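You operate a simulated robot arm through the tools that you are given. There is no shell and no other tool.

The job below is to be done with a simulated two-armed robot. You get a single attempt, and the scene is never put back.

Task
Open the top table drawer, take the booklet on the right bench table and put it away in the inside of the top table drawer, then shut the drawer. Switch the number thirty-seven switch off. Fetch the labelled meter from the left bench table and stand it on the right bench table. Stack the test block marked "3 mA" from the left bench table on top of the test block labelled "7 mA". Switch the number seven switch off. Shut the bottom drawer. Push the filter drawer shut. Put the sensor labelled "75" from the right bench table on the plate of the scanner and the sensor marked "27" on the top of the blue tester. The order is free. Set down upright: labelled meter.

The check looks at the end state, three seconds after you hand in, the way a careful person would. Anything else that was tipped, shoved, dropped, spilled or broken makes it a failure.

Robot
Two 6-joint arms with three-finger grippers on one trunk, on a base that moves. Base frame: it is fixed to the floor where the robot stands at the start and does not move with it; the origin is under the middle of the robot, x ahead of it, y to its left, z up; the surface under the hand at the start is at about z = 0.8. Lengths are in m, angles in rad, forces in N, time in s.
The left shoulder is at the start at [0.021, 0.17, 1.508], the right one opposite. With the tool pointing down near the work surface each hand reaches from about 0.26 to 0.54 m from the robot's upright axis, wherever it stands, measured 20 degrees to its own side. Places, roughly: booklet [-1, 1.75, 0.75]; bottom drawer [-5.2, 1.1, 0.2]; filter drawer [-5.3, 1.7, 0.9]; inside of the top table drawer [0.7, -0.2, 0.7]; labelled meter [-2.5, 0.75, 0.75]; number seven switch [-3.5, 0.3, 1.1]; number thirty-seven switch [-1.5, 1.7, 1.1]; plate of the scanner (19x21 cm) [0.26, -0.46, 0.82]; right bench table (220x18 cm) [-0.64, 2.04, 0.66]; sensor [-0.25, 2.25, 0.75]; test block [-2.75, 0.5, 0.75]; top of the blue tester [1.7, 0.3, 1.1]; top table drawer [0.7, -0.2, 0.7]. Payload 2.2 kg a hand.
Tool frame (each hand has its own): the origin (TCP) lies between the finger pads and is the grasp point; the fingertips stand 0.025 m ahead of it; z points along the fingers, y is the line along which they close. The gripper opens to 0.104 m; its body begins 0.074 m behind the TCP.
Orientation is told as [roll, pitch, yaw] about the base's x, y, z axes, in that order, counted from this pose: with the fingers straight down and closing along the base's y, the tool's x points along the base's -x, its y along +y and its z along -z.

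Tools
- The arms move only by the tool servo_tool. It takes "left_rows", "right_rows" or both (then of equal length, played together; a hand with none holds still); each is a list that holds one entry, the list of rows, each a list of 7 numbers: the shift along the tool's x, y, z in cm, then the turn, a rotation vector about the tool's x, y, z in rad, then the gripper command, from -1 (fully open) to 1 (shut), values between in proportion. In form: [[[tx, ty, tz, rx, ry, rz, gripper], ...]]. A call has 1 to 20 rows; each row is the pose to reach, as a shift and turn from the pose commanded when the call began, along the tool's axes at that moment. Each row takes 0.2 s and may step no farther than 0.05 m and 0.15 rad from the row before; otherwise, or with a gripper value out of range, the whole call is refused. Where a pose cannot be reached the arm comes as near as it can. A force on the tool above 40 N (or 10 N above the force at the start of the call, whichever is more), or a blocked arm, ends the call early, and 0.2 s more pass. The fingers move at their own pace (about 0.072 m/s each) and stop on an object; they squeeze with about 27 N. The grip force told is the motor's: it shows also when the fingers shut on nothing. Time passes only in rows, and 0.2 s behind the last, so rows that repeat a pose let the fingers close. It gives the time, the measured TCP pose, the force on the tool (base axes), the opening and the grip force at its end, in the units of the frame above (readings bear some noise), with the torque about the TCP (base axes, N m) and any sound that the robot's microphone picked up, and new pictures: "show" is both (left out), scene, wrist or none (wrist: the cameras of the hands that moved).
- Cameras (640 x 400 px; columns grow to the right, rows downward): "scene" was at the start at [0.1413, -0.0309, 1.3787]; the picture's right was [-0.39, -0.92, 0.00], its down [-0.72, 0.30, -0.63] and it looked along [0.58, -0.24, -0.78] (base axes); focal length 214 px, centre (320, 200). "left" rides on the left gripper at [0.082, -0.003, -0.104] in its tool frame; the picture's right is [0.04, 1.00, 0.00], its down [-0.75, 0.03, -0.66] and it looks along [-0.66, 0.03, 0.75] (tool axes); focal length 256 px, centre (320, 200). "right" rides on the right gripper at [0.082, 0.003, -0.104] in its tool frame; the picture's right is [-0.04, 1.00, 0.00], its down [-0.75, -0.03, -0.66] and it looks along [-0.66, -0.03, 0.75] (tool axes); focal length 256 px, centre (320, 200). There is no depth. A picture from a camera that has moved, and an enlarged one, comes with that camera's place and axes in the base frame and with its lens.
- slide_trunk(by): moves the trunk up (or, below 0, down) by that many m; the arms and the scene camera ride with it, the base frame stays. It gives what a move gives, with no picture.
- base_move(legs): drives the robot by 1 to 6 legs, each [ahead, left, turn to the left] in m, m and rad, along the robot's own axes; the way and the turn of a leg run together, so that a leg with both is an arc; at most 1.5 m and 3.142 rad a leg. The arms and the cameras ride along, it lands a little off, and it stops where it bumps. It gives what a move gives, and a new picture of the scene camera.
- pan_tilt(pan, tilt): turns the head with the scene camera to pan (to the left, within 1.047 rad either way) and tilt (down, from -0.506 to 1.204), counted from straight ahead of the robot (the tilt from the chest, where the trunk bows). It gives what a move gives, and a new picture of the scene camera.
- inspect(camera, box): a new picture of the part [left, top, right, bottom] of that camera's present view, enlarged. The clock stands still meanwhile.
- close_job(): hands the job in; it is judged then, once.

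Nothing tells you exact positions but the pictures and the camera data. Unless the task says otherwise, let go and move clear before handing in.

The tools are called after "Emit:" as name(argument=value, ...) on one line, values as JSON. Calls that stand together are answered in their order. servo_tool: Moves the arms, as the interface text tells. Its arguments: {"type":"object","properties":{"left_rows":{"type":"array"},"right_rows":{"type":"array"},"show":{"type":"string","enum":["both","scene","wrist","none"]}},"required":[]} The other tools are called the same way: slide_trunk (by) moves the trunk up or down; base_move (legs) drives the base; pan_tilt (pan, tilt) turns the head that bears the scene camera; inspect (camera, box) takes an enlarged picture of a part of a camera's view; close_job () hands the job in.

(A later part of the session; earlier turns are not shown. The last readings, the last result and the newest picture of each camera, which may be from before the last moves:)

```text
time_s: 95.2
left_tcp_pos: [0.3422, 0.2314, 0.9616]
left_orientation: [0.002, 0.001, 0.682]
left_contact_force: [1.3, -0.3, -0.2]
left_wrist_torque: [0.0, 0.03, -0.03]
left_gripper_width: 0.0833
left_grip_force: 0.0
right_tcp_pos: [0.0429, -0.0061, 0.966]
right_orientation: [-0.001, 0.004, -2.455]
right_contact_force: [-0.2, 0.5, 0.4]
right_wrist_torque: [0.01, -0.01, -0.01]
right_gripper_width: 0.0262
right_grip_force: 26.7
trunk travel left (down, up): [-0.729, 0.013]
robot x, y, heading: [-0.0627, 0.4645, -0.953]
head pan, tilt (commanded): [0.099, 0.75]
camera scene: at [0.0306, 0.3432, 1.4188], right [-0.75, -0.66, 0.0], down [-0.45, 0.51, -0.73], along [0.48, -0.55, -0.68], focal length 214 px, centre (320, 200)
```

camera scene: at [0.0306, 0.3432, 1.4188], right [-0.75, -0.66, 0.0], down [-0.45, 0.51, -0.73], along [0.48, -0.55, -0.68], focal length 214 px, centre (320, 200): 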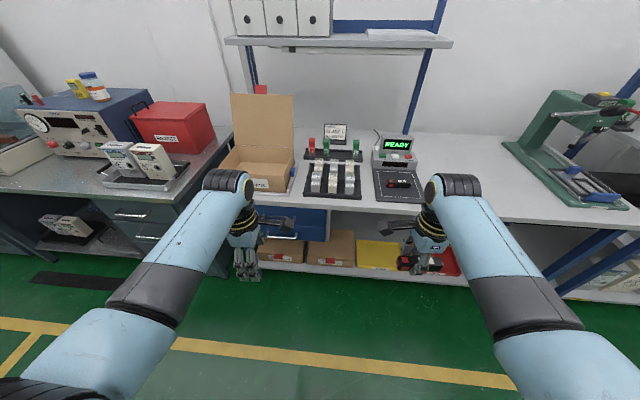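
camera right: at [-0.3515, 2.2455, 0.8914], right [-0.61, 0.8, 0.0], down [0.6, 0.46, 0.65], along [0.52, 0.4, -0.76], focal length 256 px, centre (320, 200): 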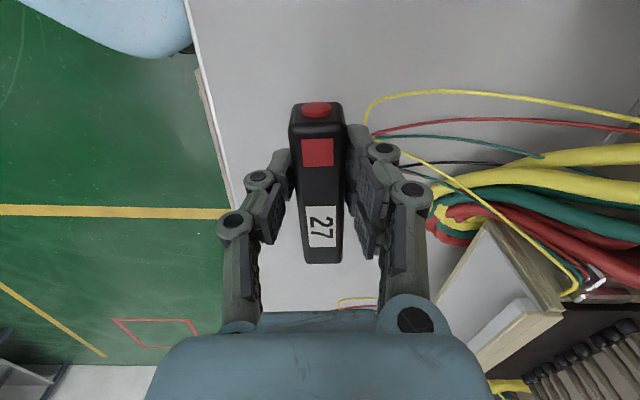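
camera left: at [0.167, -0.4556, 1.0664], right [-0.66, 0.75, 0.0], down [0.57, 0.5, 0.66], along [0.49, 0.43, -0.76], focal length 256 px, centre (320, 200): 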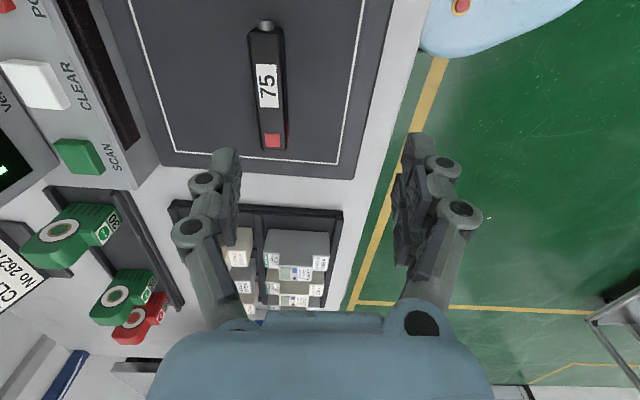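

The blue drawer cabinet is under the cardboard box, and the blue tester stands on the grey bench further left. Let me zoom in on the drawer.

Emit:
inspect(camera="scene", box=[220, 180, 380, 280])

Emit:
inspect(camera="left", box=[0, 0, 640, 400])

Emit:
inspect(camera="scene", box=[0, 50, 240, 200])

```text
4.00 times, centred on (300, 230) of scene
camera zoom: at [0.0306, 0.3432, 1.4188], right [-0.75, -0.66, 0.0], down [-0.45, 0.51, -0.73], along [0.48, -0.55, -0.68], focal length 858 px, centre (400, 80)
```

zoom: 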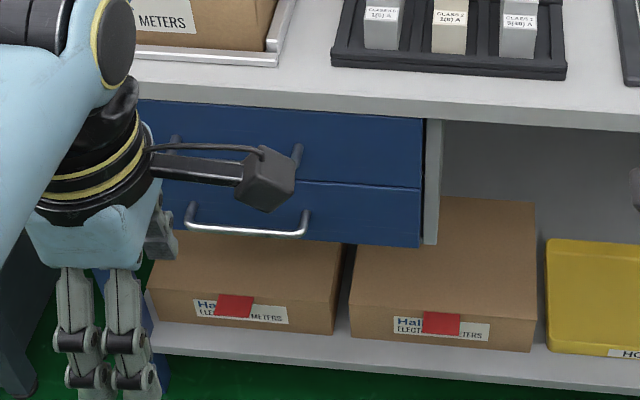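

```text
1.00 times, centred on (320, 200) of left (not enlarged: the box is as wide or as high as the picture)
camera zoom: at [0.2817, 0.1771, 1.0665], right [-0.66, 0.75, 0.0], down [0.57, 0.5, 0.66], along [0.49, 0.43, -0.76], focal length 256 px, centre (320, 200)
```

zoom: 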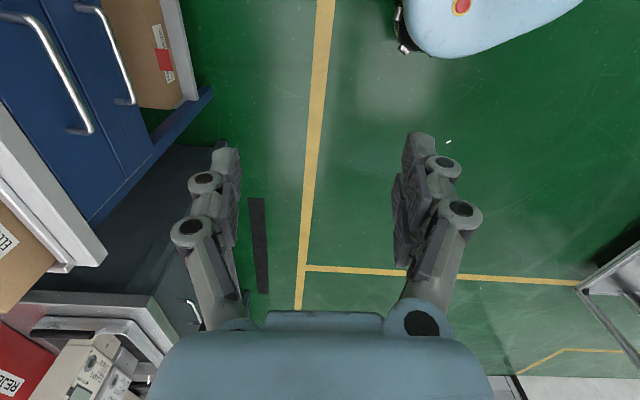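

```text
2.67 times, centred on (120, 125) of scene
camera zoom: at [0.0306, 0.3432, 1.4188], right [-0.75, -0.66, 0.0], down [-0.45, 0.51, -0.73], along [0.48, -0.55, -0.68], focal length 572 px, centre (853, 400)
```

zoom: 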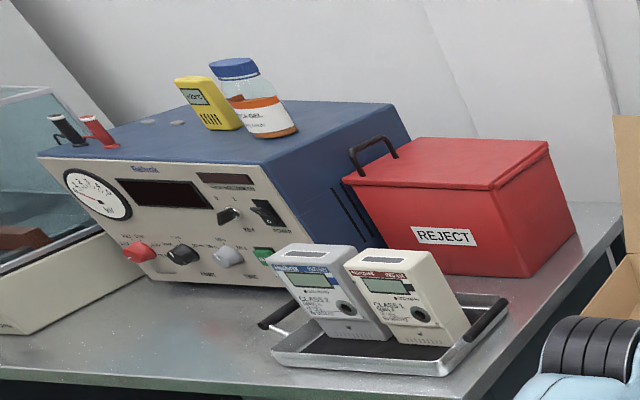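

Each blue drawer has a bow handle; the top one sits just under the table edge, so I need the fingers pointing forward to grasp it. I'll test tilting the left hand to point forward, closing vertically, here in free space.

Emit:
servo_tool(left_rows=[[[0, -0.7, 0.5, 0.131, 0, 0, -0.6], [0, -1.3, 1, 0.262, 0, 0, -0.6], [0, -2, 1.5, 0.393, 0, 0, -0.6], [0, -2.7, 2, 0.524, 0, 0, -0.6], [0, -3.3, 2.5, 0.655, 0, 0, -0.6], [0, -4, 3, 0.785, 0, 0, -0.6], [0, -4.7, 3.5, 0.916, 0, 0, -0.6], [0, -5.3, 4, 1.047, 0, 0, -0.6], [0, -6, 4.5, 1.178, 0, 0, -0.6], [0, -6.7, 5, 1.309, 0, 0, -0.6], [0, -7.3, 5.5, 1.44, 0, 0, -0.6], [0, -8, 6, 1.571, 0, 0, -0.6], [0, -8, 6, 1.571, 0, 0, -0.6]]], show="both")

```text
time_s: 98.0
left_tcp_pos: [0.3889, 0.1798, 0.9301]
left_orientation: [-1.57, -0.001, 0.685]
left_contact_force: [1.0, -0.6, -0.2]
left_wrist_torque: [-0.03, -0.03, 0.0]
left_gripper_width: 0.0832
left_grip_force: 0.0
left hand out of reach, approached as far as the arm can: row 8, 9, 10, 11, 12, 13
right_tcp_pos: [0.0429, -0.0067, 0.9656]
right_orientation: [-0.001, 0.003, -2.455]
right_contact_force: [0.3, -0.5, 0.0]
right_wrist_torque: [0.04, 0.01, 0.04]
right_gripper_width: 0.0263
right_grip_force: 26.5
trunk travel left (down, up): [-0.729, 0.013]
robot x, y, heading: [-0.0632, 0.4666, -0.953]
head pan, tilt (commanded): [0.099, 0.75]
camera scene: at [0.0313, 0.3421, 1.4186], right [-0.75, -0.66, 0.0], down [-0.45, 0.51, -0.73], along [0.48, -0.55, -0.68], focal length 214 px, centre (320, 200)
camera left: at [0.2607, 0.2094, 0.9337], right [-0.03, -0.03, -1.0], down [0.17, 0.99, -0.03], along [0.99, -0.17, -0.03], focal length 256 px, centre (320, 200)
```

scene: 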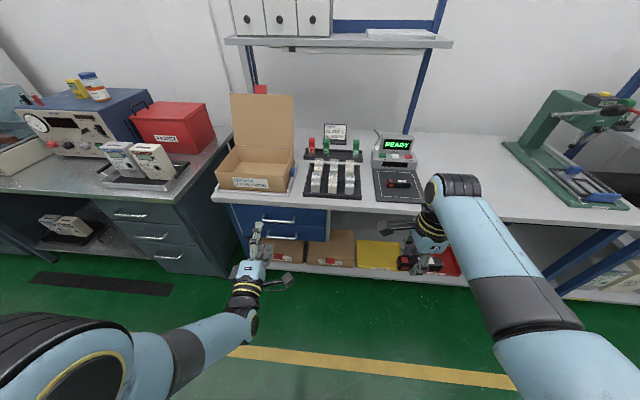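
left: 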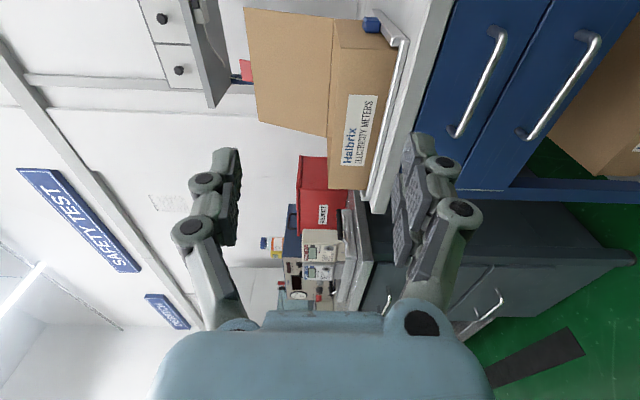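

The forward-pointing pose works. Both handles are now visible from both cameras; zooming in to locate the top handle precisely.

Emit:
inspect(camera="scene", box=[230, 190, 326, 250])

Emit:
inspect(camera="left", box=[380, 0, 620, 150])

```text
6.67 times, centred on (278, 220) of scene
camera zoom: at [0.0313, 0.3421, 1.4186], right [-0.75, -0.66, 0.0], down [-0.45, 0.51, -0.73], along [0.48, -0.55, -0.68], focal length 1430 px, centre (600, 67)
```

zoom: 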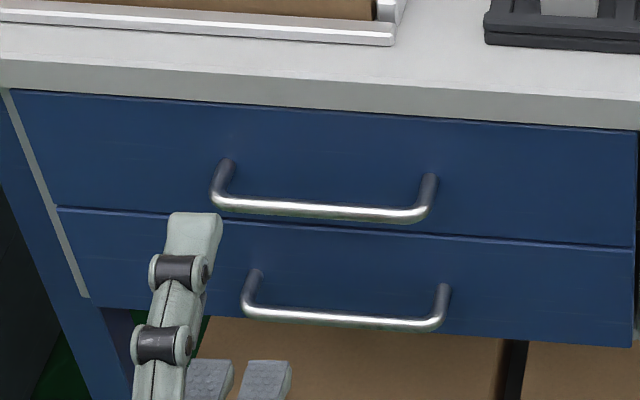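

```text
2.67 times, centred on (500, 75) of left
camera zoom: at [0.2607, 0.2094, 0.9337], right [-0.03, -0.03, -1.0], down [0.17, 0.99, -0.03], along [0.99, -0.17, -0.03], focal length 683 px, centre (-160, 533)
```

zoom: 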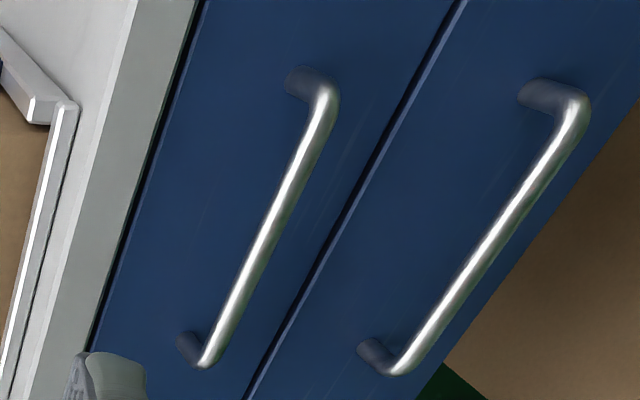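

The top handle's bar middle is about (0.584, -0.010, 0.705), running along the table. Before pulling it I'll tuck the right hand (with sensor 27) back and low, so it stays clear of the table.

Emit:
servo_tool(right_rows=[[[0, -1.5, 4.5, 0, 0, 0, 1], [0, -3, 9, 0, 0, 0, 1], [0, -5.5, 12.5, 0, 0, 0, 1], [0, -9, 15, 0, 0, 0, 1], [0, -12.5, 16.6, 0, 0, 0, 1], [0, -15.5, 16.6, 0, 0, 0, 1], [0, -15.5, 16.6, 0, 0, 0, 1]]], show="scene")

```text
time_s: 99.6
left_tcp_pos: [0.3885, 0.1814, 0.9294]
left_orientation: [-1.569, 0.001, 0.682]
left_contact_force: [0.9, -0.2, 0.3]
left_wrist_torque: [-0.01, 0.02, 0.0]
left_gripper_width: 0.083
left_grip_force: 0.0
right_tcp_pos: [-0.055, 0.1135, 0.8006]
right_orientation: [0.0, 0.003, -2.458]
right_contact_force: [-0.2, 0.7, -1.7]
right_wrist_torque: [0.06, -0.06, -0.02]
right_gripper_width: 0.0264
right_grip_force: 26.8
trunk travel left (down, up): [-0.729, 0.013]
robot x, y, heading: [-0.0648, 0.4677, -0.955]
head pan, tilt (commanded): [0.099, 0.75]
camera scene: at [0.0312, 0.3425, 1.4187], right [-0.75, -0.66, 0.0], down [-0.45, 0.51, -0.73], along [0.48, -0.55, -0.68], focal length 214 px, centre (320, 200)
```

scene: 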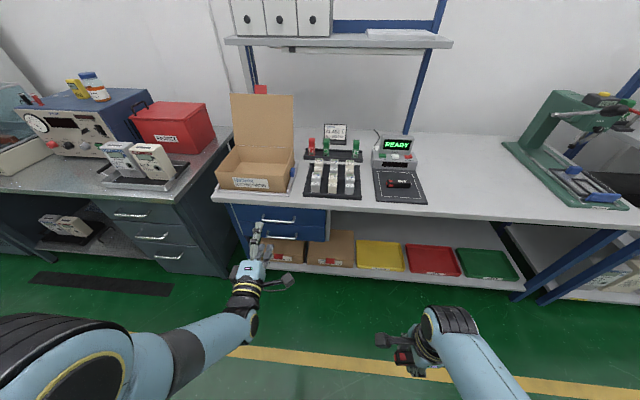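

Right hand is tucked. Now lower the trunk so the left fingers are at handle height, correct the yaw slightly and drive to just before the handle.

Emit:
servo_tool(left_rows=[[[0, 0, 0, 0, 0.071, 0, -0.3], [0, 0, 0, 0, 0.071, 0, -0.3]]], show="none")

Emit:
slide_trunk(by=-0.225)

Emit:
base_move(legs=[[0.165, 0.05, 0]])

Emit:
inspect(camera="left", box=[0, 0, 640, 400])

```text
time_s: 100.2
left_tcp_pos: [0.3875, 0.1805, 0.9299]
left_orientation: [-1.568, 0.002, 0.612]
left_contact_force: [0.2, -0.2, -1.0]
left_wrist_torque: [-0.02, -0.05, 0.05]
left_gripper_width: 0.0678
left_grip_force: 0.1
right_tcp_pos: [-0.0563, 0.1139, 0.7996]
right_orientation: [0.001, 0.003, -2.454]
right_contact_force: [-0.3, 0.0, -1.3]
right_wrist_torque: [0.01, -0.01, 0.0]
right_gripper_width: 0.0264
right_grip_force: 27.5
trunk travel left (down, up): [-0.729, 0.013]
robot x, y, heading: [-0.067, 0.468, -0.951]
head pan, tilt (commanded): [0.099, 0.75]
```

```text
time_s: 102.5
left_tcp_pos: [0.3869, 0.1813, 0.7046]
left_orientation: [-1.569, 0.003, 0.613]
left_contact_force: [-0.6, 0.5, -0.5]
left_wrist_torque: [0.02, -0.02, 0.04]
left_gripper_width: 0.0677
left_grip_force: 0.0
right_tcp_pos: [-0.0563, 0.1143, 0.5764]
right_orientation: [0.0, 0.004, -2.455]
right_contact_force: [0.0, 0.9, -1.3]
right_wrist_torque: [0.01, 0.0, -0.01]
right_gripper_width: 0.0263
right_grip_force: 27.2
trunk travel left (down, up): [-0.504, 0.238]
robot x, y, heading: [-0.0673, 0.4613, -0.949]
head pan, tilt (commanded): [0.099, 0.75]
```

```text
time_s: 104.0
left_tcp_pos: [0.5241, 0.0796, 0.7033]
left_orientation: [-1.57, 0.001, 0.614]
left_contact_force: [1.3, -0.7, 0.1]
left_wrist_torque: [-0.02, -0.02, 0.01]
left_gripper_width: 0.0673
left_grip_force: 0.1
right_tcp_pos: [0.0822, 0.0105, 0.5746]
right_orientation: [-0.002, 0.004, -2.453]
right_contact_force: [0.2, 0.5, -1.2]
right_wrist_torque: [0.0, 0.0, 0.0]
right_gripper_width: 0.0264
right_grip_force: 27.0
trunk travel left (down, up): [-0.504, 0.238]
robot x, y, heading: [0.0677, 0.365, -0.946]
head pan, tilt (commanded): [0.099, 0.75]
camera scene: at [0.1686, 0.2395, 1.1924], right [-0.75, -0.66, 0.0], down [-0.45, 0.51, -0.73], along [0.48, -0.55, -0.68], focal length 214 px, centre (320, 200)
```

scene: 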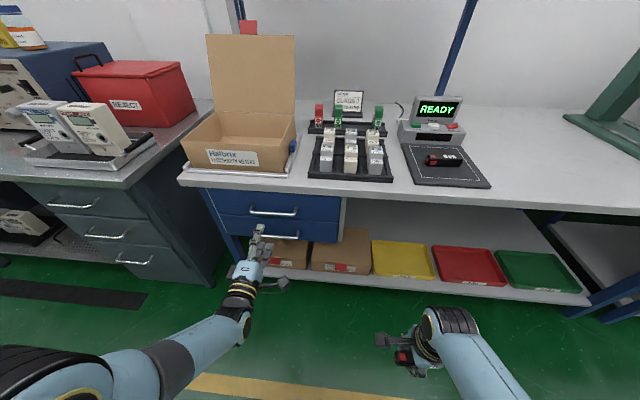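

```text
1.00 times, centred on (320, 200) of left (not enlarged: the box is as wide or as high as the picture)
camera zoom: at [0.3985, 0.1176, 0.7076], right [-0.04, -0.02, -1.0], down [0.24, 0.97, -0.03], along [0.97, -0.24, -0.03], focal length 256 px, centre (320, 200)
```

zoom: 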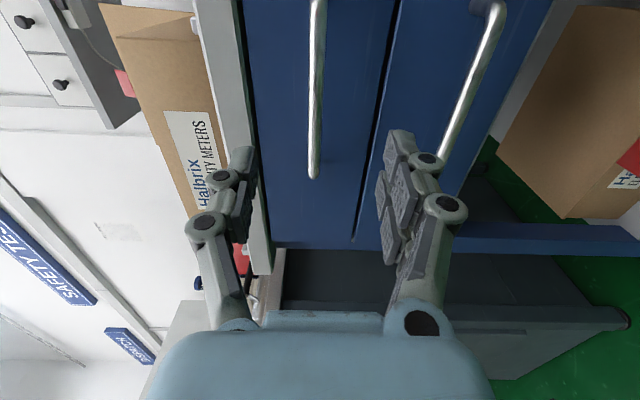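

The handle bar lies exactly between the fingers, about 10 cm ahead. I'll narrow the opening, move forward 7.5 cm with the base and look again.

Emit:
servo_tool(left_rows=[[[0, 0, 0, 0, 0, 0, 0.0], [0, 0, 0, 0, 0, 0, 0.0]]], show="none")

Emit:
base_move(legs=[[0.075, 0.0, 0]])

Emit:
inspect(camera="left", box=[0, 0, 640, 400])

```text
time_s: 104.6
left_tcp_pos: [0.5237, 0.0808, 0.7042]
left_orientation: [-1.57, 0.001, 0.615]
left_contact_force: [0.4, 0.0, -0.2]
left_wrist_torque: [-0.01, -0.01, -0.04]
left_gripper_width: 0.0521
left_grip_force: 0.0
right_tcp_pos: [0.0811, 0.0112, 0.5758]
right_orientation: [0.001, 0.003, -2.453]
right_contact_force: [0.9, -0.2, -0.2]
right_wrist_torque: [0.03, -0.06, -0.01]
right_gripper_width: 0.0262
right_grip_force: 26.9
trunk travel left (down, up): [-0.504, 0.238]
robot x, y, heading: [0.0693, 0.3634, -0.946]
head pan, tilt (commanded): [0.099, 0.75]
```

```text
time_s: 105.6
left_tcp_pos: [0.5694, 0.0184, 0.7038]
left_orientation: [-1.568, 0.003, 0.615]
left_contact_force: [0.4, -1.0, -0.5]
left_wrist_torque: [0.01, 0.01, 0.08]
left_gripper_width: 0.052
left_grip_force: 0.1
right_tcp_pos: [0.1268, -0.0512, 0.5751]
right_orientation: [-0.002, 0.004, -2.451]
right_contact_force: [0.7, -0.2, -0.8]
right_wrist_torque: [0.01, -0.01, 0.01]
right_gripper_width: 0.0261
right_grip_force: 27.2
trunk travel left (down, up): [-0.504, 0.238]
robot x, y, heading: [0.1128, 0.3031, -0.95]
head pan, tilt (commanded): [0.099, 0.75]
camera scene: at [0.213, 0.1771, 1.1923], right [-0.75, -0.66, 0.0], down [-0.45, 0.51, -0.73], along [0.48, -0.55, -0.68], focal length 214 px, centre (320, 200)
```

scene: 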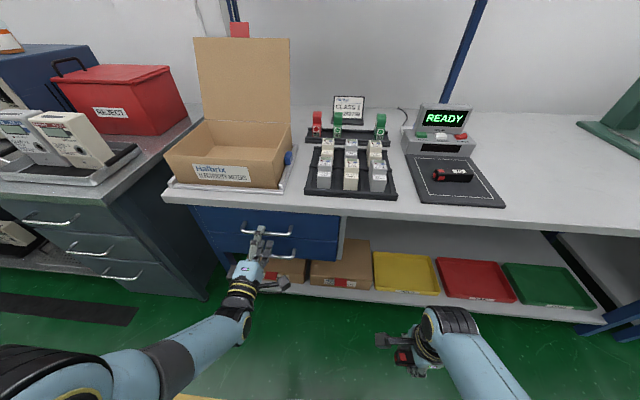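

```text
1.00 times, centred on (320, 200) of left (not enlarged: the box is as wide or as high as the picture)
camera zoom: at [0.4432, 0.0557, 0.7076], right [-0.04, -0.02, -1.0], down [0.24, 0.97, -0.03], along [0.97, -0.24, -0.03], focal length 256 px, centre (320, 200)
```

zoom: 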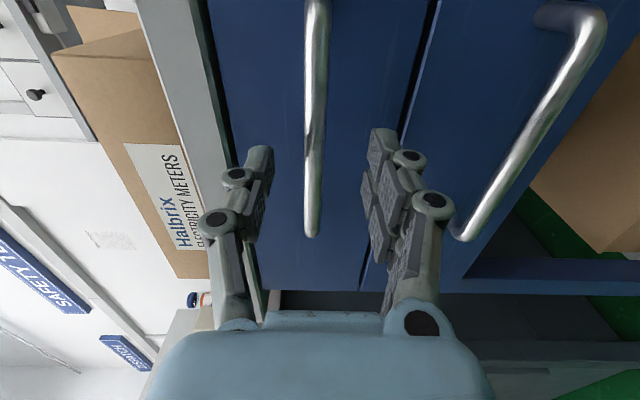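

The bar is about 3 cm ahead and slightly high. Advance 3 cm, 4 mm up, and close on it.

Emit:
servo_tool(left_rows=[[[0, -0.2, 1.0, 0, 0, 0, 0.0], [0, -0.4, 2.0, 0, 0, 0, 0.0], [0, -0.4, 3.0, 0, 0, 0, 0.0], [0, -0.4, 3.0, 0, 0, 0, 0.0]]], show="wrist")

```text
time_s: 106.6
left_tcp_pos: [0.5846, -0.0037, 0.7141]
left_orientation: [-1.572, 0.002, 0.615]
left_contact_force: [0.7, -0.2, 0.7]
left_wrist_torque: [0.0, 0.04, 0.03]
left_gripper_width: 0.0522
left_grip_force: 0.0
left hand out of reach, approached as far as the arm can: row 3, 4
right_tcp_pos: [0.1253, -0.051, 0.5747]
right_orientation: [0.0, 0.003, -2.451]
right_contact_force: [-0.6, -0.6, -0.3]
right_wrist_torque: [0.02, -0.03, 0.01]
right_gripper_width: 0.0263
right_grip_force: 27.2
trunk travel left (down, up): [-0.504, 0.238]
robot x, y, heading: [0.1138, 0.2997, -0.954]
head pan, tilt (commanded): [0.099, 0.75]
camera left: at [0.4586, 0.0345, 0.7177], right [-0.03, -0.02, -1.0], down [0.24, 0.97, -0.03], along [0.97, -0.24, -0.03], focal length 256 px, centre (320, 200)
```

left: 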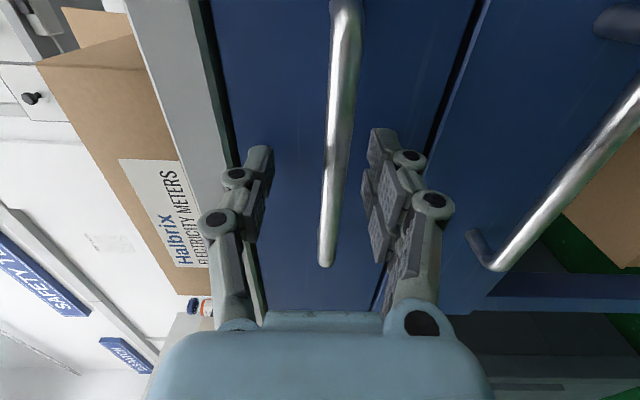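

The arm is at its limit and rose 1 cm; I'll drop the trunk 8 mm, nudge the base 1 cm ahead and then close on the bar.

Emit:
slide_trunk(by=-0.009)

Emit:
base_move(legs=[[0.012, 0.0, 0]])

Emit:
inspect(camera="left", box=[0, 0, 640, 400])

```text
time_s: 107.2
left_tcp_pos: [0.5846, -0.0024, 0.7051]
left_orientation: [-1.57, 0.003, 0.617]
left_contact_force: [-0.1, -0.3, -1.4]
left_wrist_torque: [-0.03, 0.0, 0.02]
left_gripper_width: 0.0519
left_grip_force: 0.0
right_tcp_pos: [0.1277, -0.0508, 0.5665]
right_orientation: [0.0, 0.003, -2.452]
right_contact_force: [0.0, 0.8, -0.1]
right_wrist_torque: [0.0, -0.01, 0.03]
right_gripper_width: 0.0262
right_grip_force: 27.2
trunk travel left (down, up): [-0.495, 0.247]
robot x, y, heading: [0.1124, 0.3028, -0.951]
head pan, tilt (commanded): [0.099, 0.75]
```

```text
time_s: 108.0
left_tcp_pos: [0.5905, -0.0091, 0.7041]
left_orientation: [-1.566, 0.002, 0.618]
left_contact_force: [-20.3, 26.3, 4.2]
left_wrist_torque: [-0.08, -0.03, 0.13]
left_gripper_width: 0.0538
left_grip_force: 9.2
right_tcp_pos: [0.1322, -0.0584, 0.567]
right_orientation: [0.004, 0.003, -2.453]
right_contact_force: [-0.2, 0.4, -1.1]
right_wrist_torque: [0.02, 0.0, -0.02]
right_gripper_width: 0.0264
right_grip_force: 26.8
trunk travel left (down, up): [-0.495, 0.247]
robot x, y, heading: [0.1235, 0.2897, -0.947]
head pan, tilt (commanded): [0.099, 0.75]
camera scene: at [0.2175, 0.1707, 1.1837], right [-0.75, -0.66, 0.0], down [-0.45, 0.51, -0.73], along [0.48, -0.55, -0.68], focal length 214 px, centre (320, 200)
```

scene: 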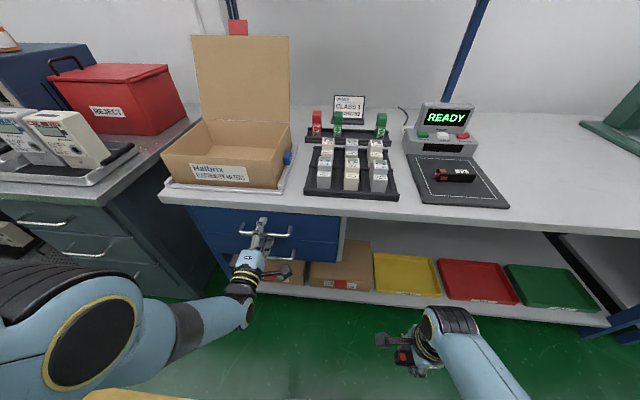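

```text
1.00 times, centred on (320, 200) of left (not enlarged: the box is as wide or as high as the picture)
camera zoom: at [0.4638, 0.028, 0.708], right [-0.04, -0.02, -1.0], down [0.23, 0.97, -0.03], along [0.97, -0.24, -0.03], focal length 256 px, centre (320, 200)
```

zoom: 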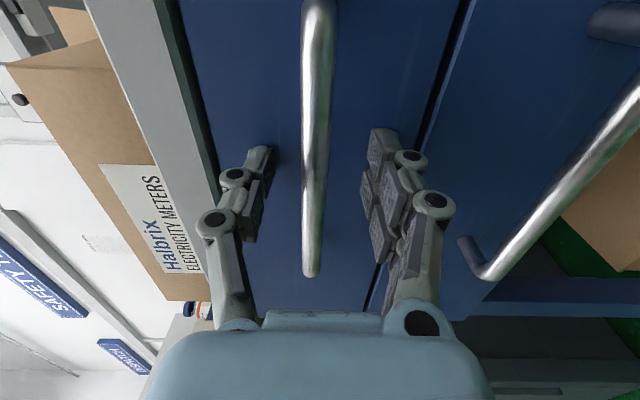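

The fingertips touch the drawer face and the bar is between the fingers; back off a hair and close.

Emit:
servo_tool(left_rows=[[[0, 0, -0.4, 0, 0, 0, 0.3], [0, 0, -0.5, 0, 0, 0, 1], [0, 0, -0.5, 0, 0, 0, 1], [0, 0, -0.5, 0, 0, 0, 1], [0, 0, -0.5, 0, 0, 0, 1]]], show="wrist")

```text
time_s: 109.2
left_tcp_pos: [0.587, -0.0062, 0.7046]
left_orientation: [-1.577, 0.002, 0.617]
left_contact_force: [2.5, -0.7, 30.4]
left_wrist_torque: [0.24, 0.15, -0.01]
left_gripper_width: 0.0002
left_grip_force: 26.0
right_tcp_pos: [0.1318, -0.0589, 0.5678]
right_orientation: [0.002, 0.003, -2.452]
right_contact_force: [0.4, 0.5, -0.8]
right_wrist_torque: [0.03, -0.01, 0.0]
right_gripper_width: 0.0262
right_grip_force: 27.0
trunk travel left (down, up): [-0.495, 0.247]
robot x, y, heading: [0.123, 0.2921, -0.95]
head pan, tilt (commanded): [0.099, 0.75]
camera left: at [0.4626, 0.0301, 0.7088], right [-0.03, -0.03, -1.0], down [0.23, 0.97, -0.03], along [0.97, -0.24, -0.02], focal length 256 px, centre (320, 200)
```

left: 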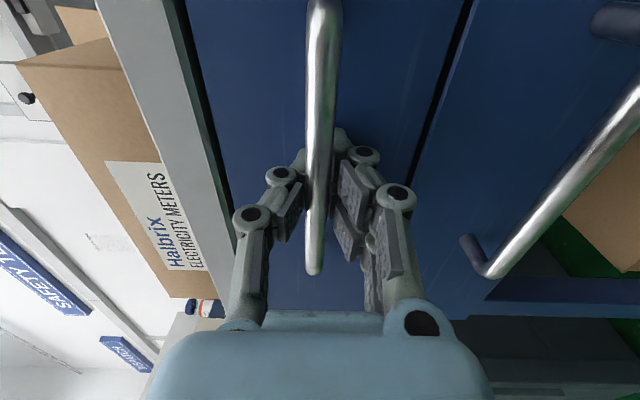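

The fingertips closed behind the bar, caging it. I'll relieve the vertical pressure slightly and pull the drawer with the base, a little first.

Emit:
servo_tool(left_rows=[[[0, -0.4, 0, 0, 0, 0, 1], [0, -0.4, 0, 0, 0, 0, 1]]], show="none")

Emit:
base_move(legs=[[-0.08, 0.0, 0]])

Emit:
inspect(camera="left", box=[0, 0, 640, 400])

```text
time_s: 109.8
left_tcp_pos: [0.5892, -0.0079, 0.7053]
left_orientation: [-1.577, 0.002, 0.62]
left_contact_force: [2.0, 6.7, 32.8]
left_wrist_torque: [0.15, 0.16, -0.03]
left_gripper_width: 0.0001
left_grip_force: 26.6
left hand out of reach, approached as far as the arm can: row 1, 2
right_tcp_pos: [0.132, -0.06, 0.5672]
right_orientation: [0.004, 0.002, -2.45]
right_contact_force: [-0.2, -0.2, 0.3]
right_wrist_torque: [0.02, 0.03, 0.02]
right_gripper_width: 0.0265
right_grip_force: 27.3
trunk travel left (down, up): [-0.495, 0.247]
robot x, y, heading: [0.1235, 0.29, -0.948]
head pan, tilt (commanded): [0.099, 0.75]
```

```text
time_s: 110.8
left_tcp_pos: [0.5405, 0.0587, 0.7053]
left_orientation: [-1.577, 0.003, 0.618]
left_contact_force: [5.0, 3.6, 33.4]
left_wrist_torque: [0.26, 0.06, -0.23]
left_gripper_width: 0.0
left_grip_force: 26.6
right_tcp_pos: [0.0854, 0.0053, 0.5673]
right_orientation: [0.004, 0.005, -2.45]
right_contact_force: [-0.2, -0.2, -0.8]
right_wrist_torque: [-0.01, 0.0, -0.01]
right_gripper_width: 0.0264
right_grip_force: 26.8
trunk travel left (down, up): [-0.495, 0.247]
robot x, y, heading: [0.0746, 0.3528, -0.944]
head pan, tilt (commanded): [0.099, 0.75]
camera scene: at [0.1697, 0.237, 1.184], right [-0.75, -0.66, 0.0], down [-0.45, 0.51, -0.73], along [0.49, -0.55, -0.68], focal length 214 px, centre (320, 200)
```

scene: 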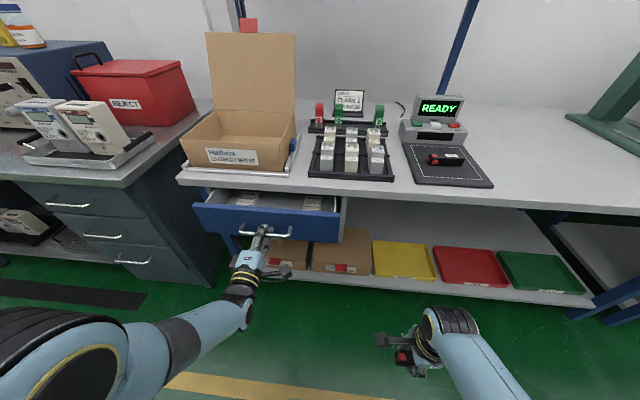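

```text
1.00 times, centred on (320, 200) of left (not enlarged: the box is as wide or as high as the picture)
camera zoom: at [0.4155, 0.0957, 0.7089], right [-0.03, -0.03, -1.0], down [0.23, 0.97, -0.03], along [0.97, -0.23, -0.02], focal length 256 px, centre (320, 200)
```

zoom: 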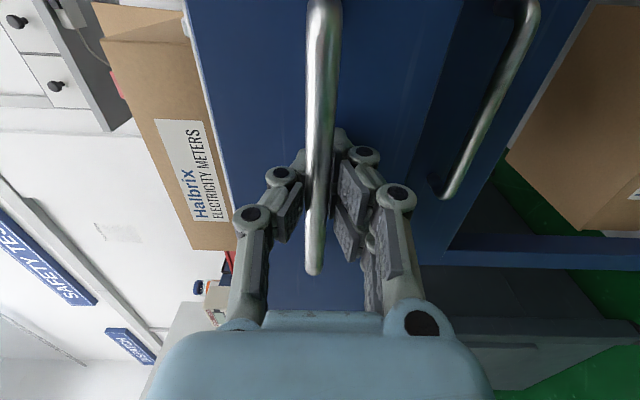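

The drawer is coming open; there are items inside. Pull about 17 cm more.

Emit:
base_move(legs=[[-0.16, 0.0, -0.005]])

Emit:
inspect(camera="scene", box=[180, 160, 380, 285])

```text
time_s: 112.2
left_tcp_pos: [0.4479, 0.1867, 0.705]
left_orientation: [-1.578, 0.002, 0.614]
left_contact_force: [6.6, 5.1, 22.8]
left_wrist_torque: [0.16, 0.08, -0.04]
left_gripper_width: 0.0001
left_grip_force: 27.1
right_tcp_pos: [-0.0093, 0.135, 0.567]
right_orientation: [0.005, 0.004, -2.454]
right_contact_force: [0.2, 0.2, -0.5]
right_wrist_torque: [-0.02, -0.02, 0.05]
right_gripper_width: 0.0262
right_grip_force: 27.4
trunk travel left (down, up): [-0.495, 0.247]
robot x, y, heading: [-0.0202, 0.4842, -0.951]
head pan, tilt (commanded): [0.099, 0.75]
camera scene: at [0.0774, 0.3657, 1.1838], right [-0.75, -0.66, 0.0], down [-0.45, 0.51, -0.73], along [0.48, -0.55, -0.68], focal length 214 px, centre (320, 200)
```

scene: 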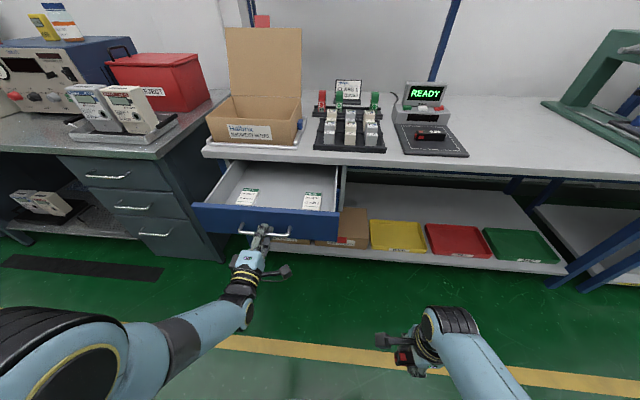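

```text
3.20 times, centred on (280, 222) of scene
camera zoom: at [0.0774, 0.3657, 1.1838], right [-0.75, -0.66, 0.0], down [-0.45, 0.51, -0.73], along [0.48, -0.55, -0.68], focal length 686 px, centre (448, 128)
```

zoom: 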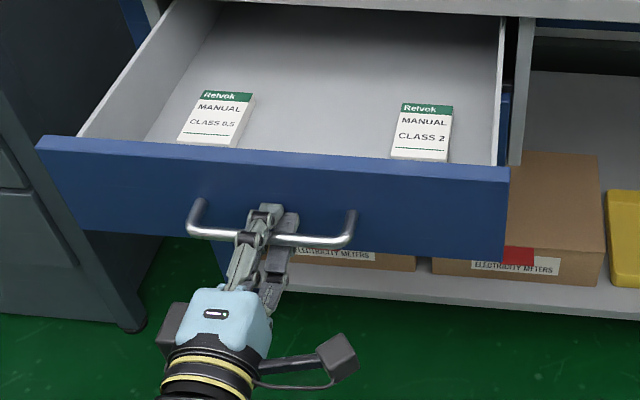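

The drawer is open about 24 cm, with two other manuals inside and room between them. I'll release the handle, back off and raise the trunk.

Emit:
servo_tool(left_rows=[[[0, 0, 0.3, 0, 0, 0, 0.4], [0, 0, 0.3, 0, 0, 0, 0.0], [0, 0, 0.3, 0, 0, 0, -0.2], [0, 0, 0.3, 0, 0, 0, -0.2]]], show="wrist")

```text
time_s: 113.2
left_tcp_pos: [0.4518, 0.1823, 0.7038]
left_orientation: [-1.575, 0.002, 0.613]
left_contact_force: [0.6, -0.1, -0.8]
left_wrist_torque: [0.0, 0.01, 0.01]
left_gripper_width: 0.0622
left_grip_force: 0.0
right_tcp_pos: [-0.0078, 0.1343, 0.5665]
right_orientation: [-0.001, 0.004, -2.454]
right_contact_force: [0.4, -0.4, -0.9]
right_wrist_torque: [0.02, -0.06, -0.01]
right_gripper_width: 0.0262
right_grip_force: 27.2
trunk travel left (down, up): [-0.495, 0.247]
robot x, y, heading: [-0.0182, 0.4891, -0.951]
head pan, tilt (commanded): [0.099, 0.75]
camera left: at [0.3252, 0.2198, 0.7082], right [-0.03, -0.03, -1.0], down [0.24, 0.97, -0.03], along [0.97, -0.24, -0.02], focal length 256 px, centre (320, 200)
```

left: 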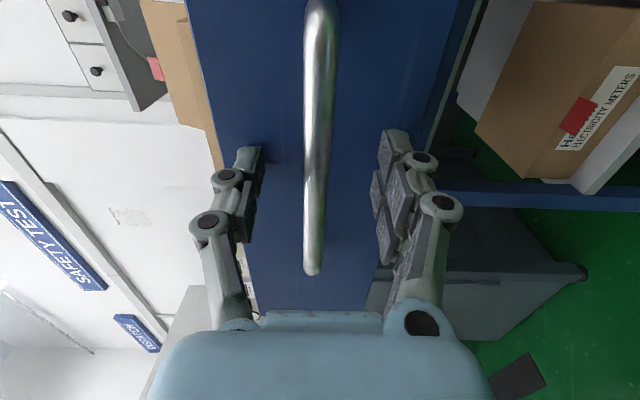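

Emit:
base_move(legs=[[-0.25, 0.0, 0]])

Emit:
slide_trunk(by=0.24)

Emit:
servo_tool(left_rows=[[[0, 1, -1.2, -0.131, 0, 0, -0.2], [0, 2, -2.4, -0.262, 0, 0, -0.2], [0, 3, -3.6, -0.393, 0, 0, -0.2], [0, 4, -4.8, -0.524, 0, 0, -0.2], [0, 5, -6, -0.655, 0, 0, -0.2], [0, 6, -7.2, -0.785, 0, 0, -0.2], [0, 7, -8.4, -0.916, 0, 0, -0.2], [0, 8, -9.6, -1.047, 0, 0, -0.2], [0, 9, -10.8, -1.178, 0, 0, -0.2], [0, 10, -12, -1.309, 0, 0, -0.2], [0, 11, -14, -1.44, 0, 0, -0.2], [0, 12, -16, -1.571, 0, 0, -0.2], [0, 13, -18, -1.571, 0, 0, -0.2], [0, 13, -18, -1.571, 0, 0, -0.2]]], show="scene")

```text
time_s: 115.1
left_tcp_pos: [0.3031, 0.3838, 0.7066]
left_orientation: [-1.575, 0.003, 0.607]
left_contact_force: [-0.2, 0.1, 0.1]
left_wrist_torque: [-0.01, 0.01, 0.0]
left_gripper_width: 0.0621
left_grip_force: 0.0
right_tcp_pos: [-0.1558, 0.3392, 0.5667]
right_orientation: [0.001, 0.004, -2.462]
right_contact_force: [0.2, -0.3, -1.2]
right_wrist_torque: [-0.01, -0.03, 0.01]
right_gripper_width: 0.0263
right_grip_force: 26.9
trunk travel left (down, up): [-0.495, 0.247]
robot x, y, heading: [-0.1643, 0.6888, -0.958]
head pan, tilt (commanded): [0.099, 0.75]
camera scene: at [-0.0677, 0.5685, 1.1835], right [-0.76, -0.65, 0.0], down [-0.45, 0.52, -0.73], along [0.48, -0.55, -0.68], focal length 214 px, centre (320, 200)
```

scene: 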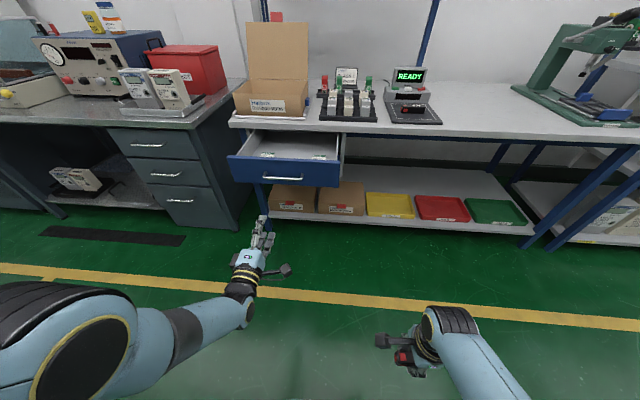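

```text
time_s: 117.6
left_tcp_pos: [0.3052, 0.3822, 0.9496]
left_orientation: [-1.579, 0.001, 0.607]
left_contact_force: [-0.1, 0.3, 0.2]
left_wrist_torque: [0.03, 0.01, -0.01]
left_gripper_width: 0.0624
left_grip_force: 0.0
right_tcp_pos: [-0.1546, 0.34, 0.8062]
right_orientation: [-0.001, 0.003, -2.462]
right_contact_force: [0.1, 0.5, -0.1]
right_wrist_torque: [0.01, -0.01, 0.0]
right_gripper_width: 0.0264
right_grip_force: 26.9
trunk travel left (down, up): [-0.735, 0.007]
robot x, y, heading: [-0.1629, 0.6927, -0.956]
head pan, tilt (commanded): [0.099, 0.75]
```

```text
time_s: 120.6
left_tcp_pos: [0.2099, 0.4985, 0.7721]
left_orientation: [-0.027, -0.067, 0.609]
left_contact_force: [-0.2, 0.3, 0.0]
left_wrist_torque: [-0.02, -0.01, 0.03]
left_gripper_width: 0.0623
left_grip_force: 0.1
left hand out of reach, approached as far as the arm can: row 1, 2, 3, 4, 5, 6, 7, 8, 9, 10, 11, 12, 13, 14
right_tcp_pos: [-0.1546, 0.3386, 0.8063]
right_orientation: [-0.001, 0.005, -2.462]
right_contact_force: [0.0, 0.0, -0.2]
right_wrist_torque: [-0.02, 0.01, 0.01]
right_gripper_width: 0.0263
right_grip_force: 26.9
trunk travel left (down, up): [-0.735, 0.007]
robot x, y, heading: [-0.1627, 0.6932, -0.959]
head pan, tilt (commanded): [0.099, 0.75]
camera scene: at [-0.0679, 0.5687, 1.4248], right [-0.76, -0.65, 0.0], down [-0.45, 0.52, -0.73], along [0.48, -0.55, -0.68], focal length 214 px, centre (320, 200)
```

scene: 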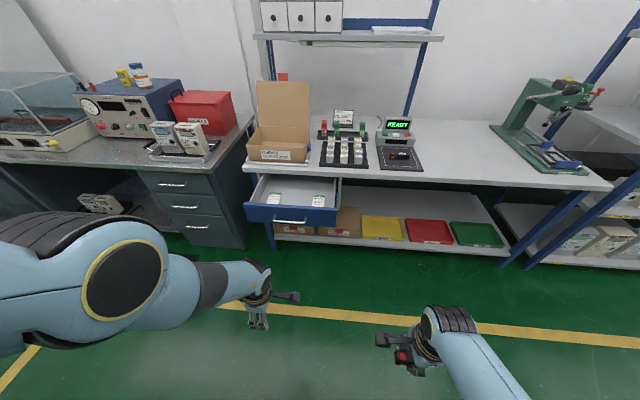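

Drawer stays open. Now drive left along the aisle to the blue tester to place sensor 27.

Emit:
base_move(legs=[[0, 1.4, 0], [0.22, 0, 0]])

Emit:
pan_tilt(pan=0.0, tilt=0.55)

Emit:
inspect(camera="scene", box=[220, 100, 480, 262])

```text
time_s: 128.9
left_tcp_pos: [1.492, 1.1345, 0.7705]
left_orientation: [-0.028, -0.07, 0.615]
left_contact_force: [0.7, 0.0, -0.4]
left_wrist_torque: [0.01, 0.02, 0.0]
left_gripper_width: 0.0625
left_grip_force: 0.1
right_tcp_pos: [1.1285, 0.9737, 0.8067]
right_orientation: [0.0, 0.002, -2.458]
right_contact_force: [-0.3, 0.7, -0.5]
right_wrist_torque: [0.05, -0.01, -0.02]
right_gripper_width: 0.026
right_grip_force: 26.9
trunk travel left (down, up): [-0.735, 0.007]
robot x, y, heading: [1.1168, 1.3242, -0.947]
head pan, tilt (commanded): [0.099, 0.75]
camera scene: at [1.2145, 1.2038, 1.4247], right [-0.75, -0.66, 0.0], down [-0.45, 0.51, -0.73], along [0.48, -0.55, -0.68], focal length 214 px, centre (320, 200)
```

scene: 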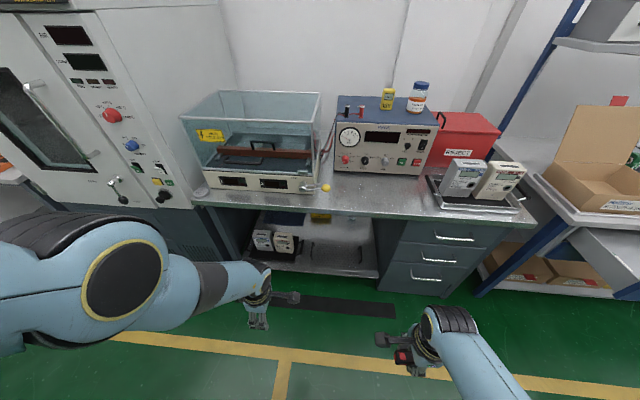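

```text
time_s: 129.6
left_tcp_pos: [1.4924, 1.1364, 0.7712]
left_orientation: [-0.026, -0.069, 0.613]
left_contact_force: [0.1, 0.7, -0.2]
left_wrist_torque: [-0.02, 0.01, -0.03]
left_gripper_width: 0.0622
left_grip_force: 0.2
right_tcp_pos: [1.1278, 0.975, 0.8061]
right_orientation: [-0.001, 0.003, -2.456]
right_contact_force: [-0.3, -0.4, -0.6]
right_wrist_torque: [0.02, 0.0, 0.02]
right_gripper_width: 0.0261
right_grip_force: 27.2
trunk travel left (down, up): [-0.735, 0.007]
robot x, y, heading: [1.1204, 1.3278, -0.953]
head pan, tilt (commanded): [0.0, 0.55]
camera scene: at [1.2116, 1.1938, 1.4422], right [-0.81, -0.58, 0.0], down [-0.3, 0.43, -0.85], along [0.49, -0.69, -0.52], focal length 214 px, centre (320, 200)
```

scene: 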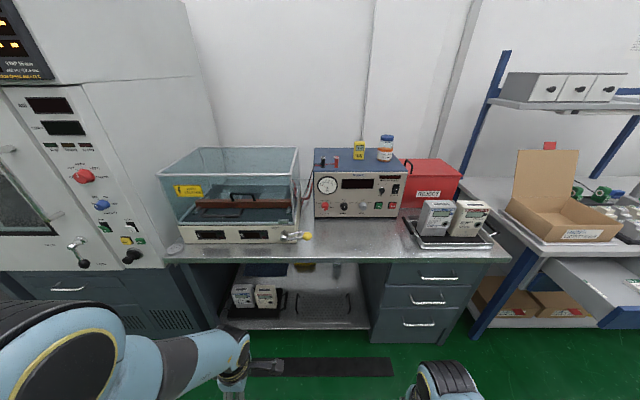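

```text
2.46 times, centred on (350, 181) of scene
camera zoom: at [1.2116, 1.1938, 1.4422], right [-0.81, -0.58, 0.0], down [-0.3, 0.43, -0.85], along [0.49, -0.69, -0.52], focal length 528 px, centre (246, 247)
```

zoom: 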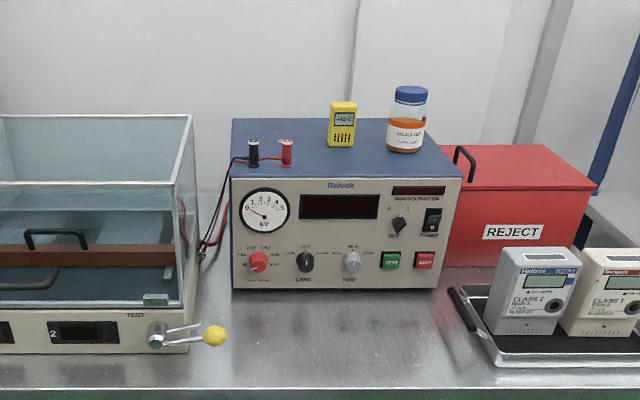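

I can see the blue tester clearly: posts on the left, a yellow device and a jar toward the back, and a free front strip in the middle. I'll tuck the left hand closer and raise the right hand to approach height.

Emit:
servo_tool(left_rows=[[[0, 2, 0, -0.014, 0.035, 0, -0.2], [0, 4.5, 0, -0.027, 0.069, 0, -0.2], [0, 7, 0, -0.027, 0.069, 0, -0.2], [0, 9, 0, -0.027, 0.069, 0, -0.2], [0, 9, 0, -0.027, 0.069, 0, -0.2], [0, 9, 0, -0.027, 0.069, 0, -0.2], [0, 9, 0, -0.027, 0.069, 0, -0.2], [0, 9, 0, -0.027, 0.069, 0, -0.2], [0, 9, 0, -0.027, 0.069, 0, -0.2], [0, 9, 0, -0.027, 0.069, 0, -0.2], [0, 9, 0, -0.027, 0.069, 0, -0.2], [0, 9, 0, -0.027, 0.069, 0, -0.2]]], right_rows=[[[-0.3, 4.5, 0, 0, 0, 0, 1], [-0.6, 9, -1, 0, 0, 0, 1], [-0.9, 13, -3, 0, 0, 0, 1], [-1.1, 16.5, -6.5, 0, 0, 0, 1], [-1.3, 19.5, -10.5, 0, 0, 0, 1], [-1.5, 22, -14.5, 0, 0, 0, 1], [-1.6, 24, -19, 0, 0, 0, 1], [-1.7, 25.5, -23.5, 0, 0, 0, 1], [-1.7, 26, -28, 0, 0, 0, 1], [-1.7, 26, -32, 0, 0, 0, 1], [-1.7, 26, -35, 0, 0, 0, 1], [-1.7, 26, -35, 0, 0, 0, 1]]], show="scene")

```text
time_s: 132.2
left_tcp_pos: [1.4376, 1.1912, 0.7314]
left_orientation: [-0.011, -0.031, 0.615]
left_contact_force: [0.0, -0.2, -0.2]
left_wrist_torque: [-0.01, 0.01, 0.01]
left_gripper_width: 0.0626
left_grip_force: 0.1
left hand out of reach, approached as far as the arm can: row 1, 2, 3, 4, 5, 6, 7, 8, 9, 10, 11, 12
right_tcp_pos: [1.2792, 0.7623, 1.1589]
right_orientation: [0.0, 0.005, -2.456]
right_contact_force: [-0.2, 0.7, -0.4]
right_wrist_torque: [0.02, -0.01, -0.02]
right_gripper_width: 0.0265
right_grip_force: 26.8
trunk travel left (down, up): [-0.735, 0.007]
robot x, y, heading: [1.119, 1.3292, -0.949]
head pan, tilt (commanded): [0.0, 0.55]
camera scene: at [1.2117, 1.1935, 1.4422], right [-0.81, -0.58, 0.0], down [-0.3, 0.43, -0.85], along [0.49, -0.69, -0.52], focal length 214 px, centre (320, 200)
```

scene: 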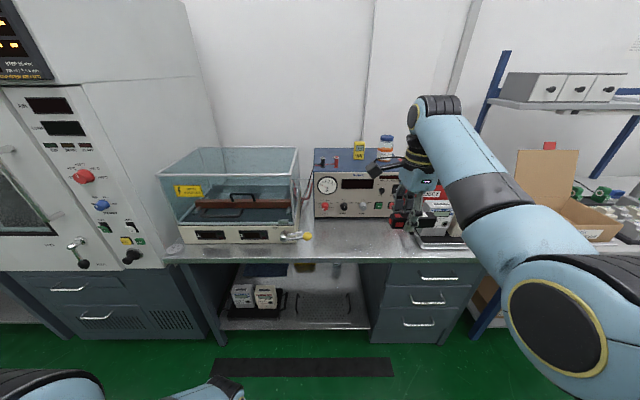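

Right hand is up. The left hand needs to be a bit farther from the bench edge, so I'll swing it outward and back.

Emit:
servo_tool(left_rows=[[[-3, 2.5, 0, 0, 0, 0, -0.2], [-6, 5, 0, 0, 0, 0, -0.2], [-9, 8, 0, 0, 0, 0, -0.2], [-12, 11, 0, 0, 0, 0, -0.2], [-12, 12, 0, 0, 0, 0, -0.2]]], show="scene")

```text
time_s: 133.4
left_tcp_pos: [1.4435, 1.3353, 0.6882]
left_orientation: [-0.024, -0.086, 0.615]
left_contact_force: [0.2, -0.9, -0.1]
left_wrist_torque: [0.04, 0.01, 0.0]
left_gripper_width: 0.0624
left_grip_force: 0.0
left hand out of reach, approached as far as the arm can: row 1, 2, 3, 4, 5
right_tcp_pos: [1.2806, 0.7614, 1.1575]
right_orientation: [0.0, 0.005, -2.456]
right_contact_force: [0.4, 0.6, -1.3]
right_wrist_torque: [0.02, 0.01, 0.02]
right_gripper_width: 0.0263
right_grip_force: 27.2
trunk travel left (down, up): [-0.735, 0.007]
robot x, y, heading: [1.1165, 1.3286, -0.946]
head pan, tilt (commanded): [0.0, 0.55]
camera scene: at [1.2123, 1.193, 1.4421], right [-0.81, -0.58, 0.0], down [-0.3, 0.43, -0.85], along [0.49, -0.69, -0.52], focal length 214 px, centre (320, 200)
```

scene: 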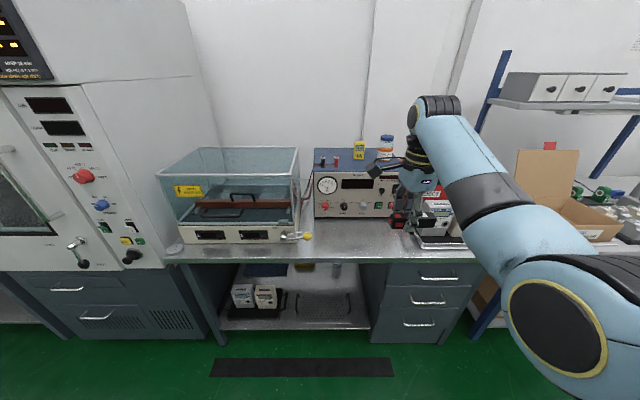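

Left hand is out of the way. Driving toward the tester now.

Emit:
base_move(legs=[[0.41, 0.0, -0.01]])

Emit:
inspect(camera="right", box=[0, 0, 640, 400])

```text
time_s: 135.9
left_tcp_pos: [1.6798, 0.9975, 0.6878]
left_orientation: [-0.025, -0.084, 0.599]
left_contact_force: [0.2, -0.1, -0.6]
left_wrist_torque: [-0.04, 0.02, 0.0]
left_gripper_width: 0.0622
left_grip_force: 0.1
right_tcp_pos: [1.506, 0.4247, 1.1575]
right_orientation: [0.001, 0.002, -2.47]
right_contact_force: [-0.7, -0.9, -0.4]
right_wrist_torque: [0.02, 0.0, 0.03]
right_gripper_width: 0.0261
right_grip_force: 26.3
trunk travel left (down, up): [-0.735, 0.007]
robot x, y, heading: [1.3481, 0.9895, -0.964]
head pan, tilt (commanded): [0.0, 0.55]
camera scene: at [1.4449, 0.8576, 1.4422], right [-0.82, -0.57, 0.0], down [-0.3, 0.43, -0.85], along [0.48, -0.7, -0.52], focal length 214 px, centre (320, 200)
```

scene: 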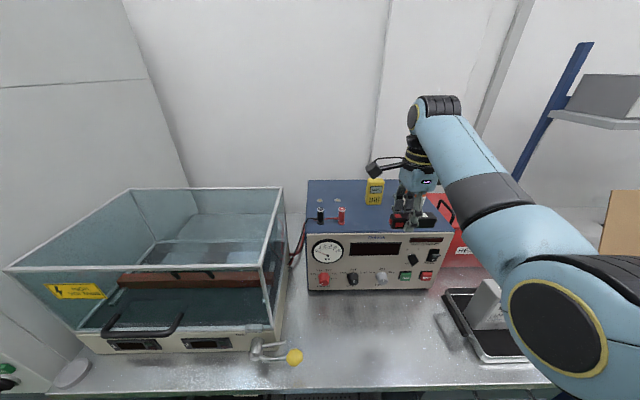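

```text
1.00 times, centred on (320, 200) of right (not enlarged: the box is as wide or as high as the picture)
camera zoom: at [1.572, 0.4732, 1.2614], right [0.59, -0.81, 0.0], down [-0.61, -0.45, 0.65], along [-0.53, -0.39, -0.76], focal length 256 px, centre (320, 200)
```

zoom: 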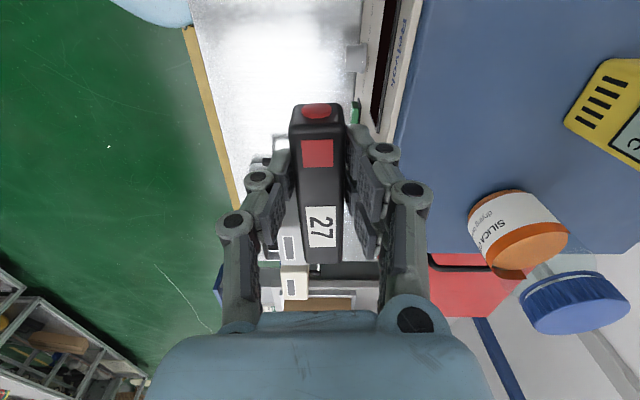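

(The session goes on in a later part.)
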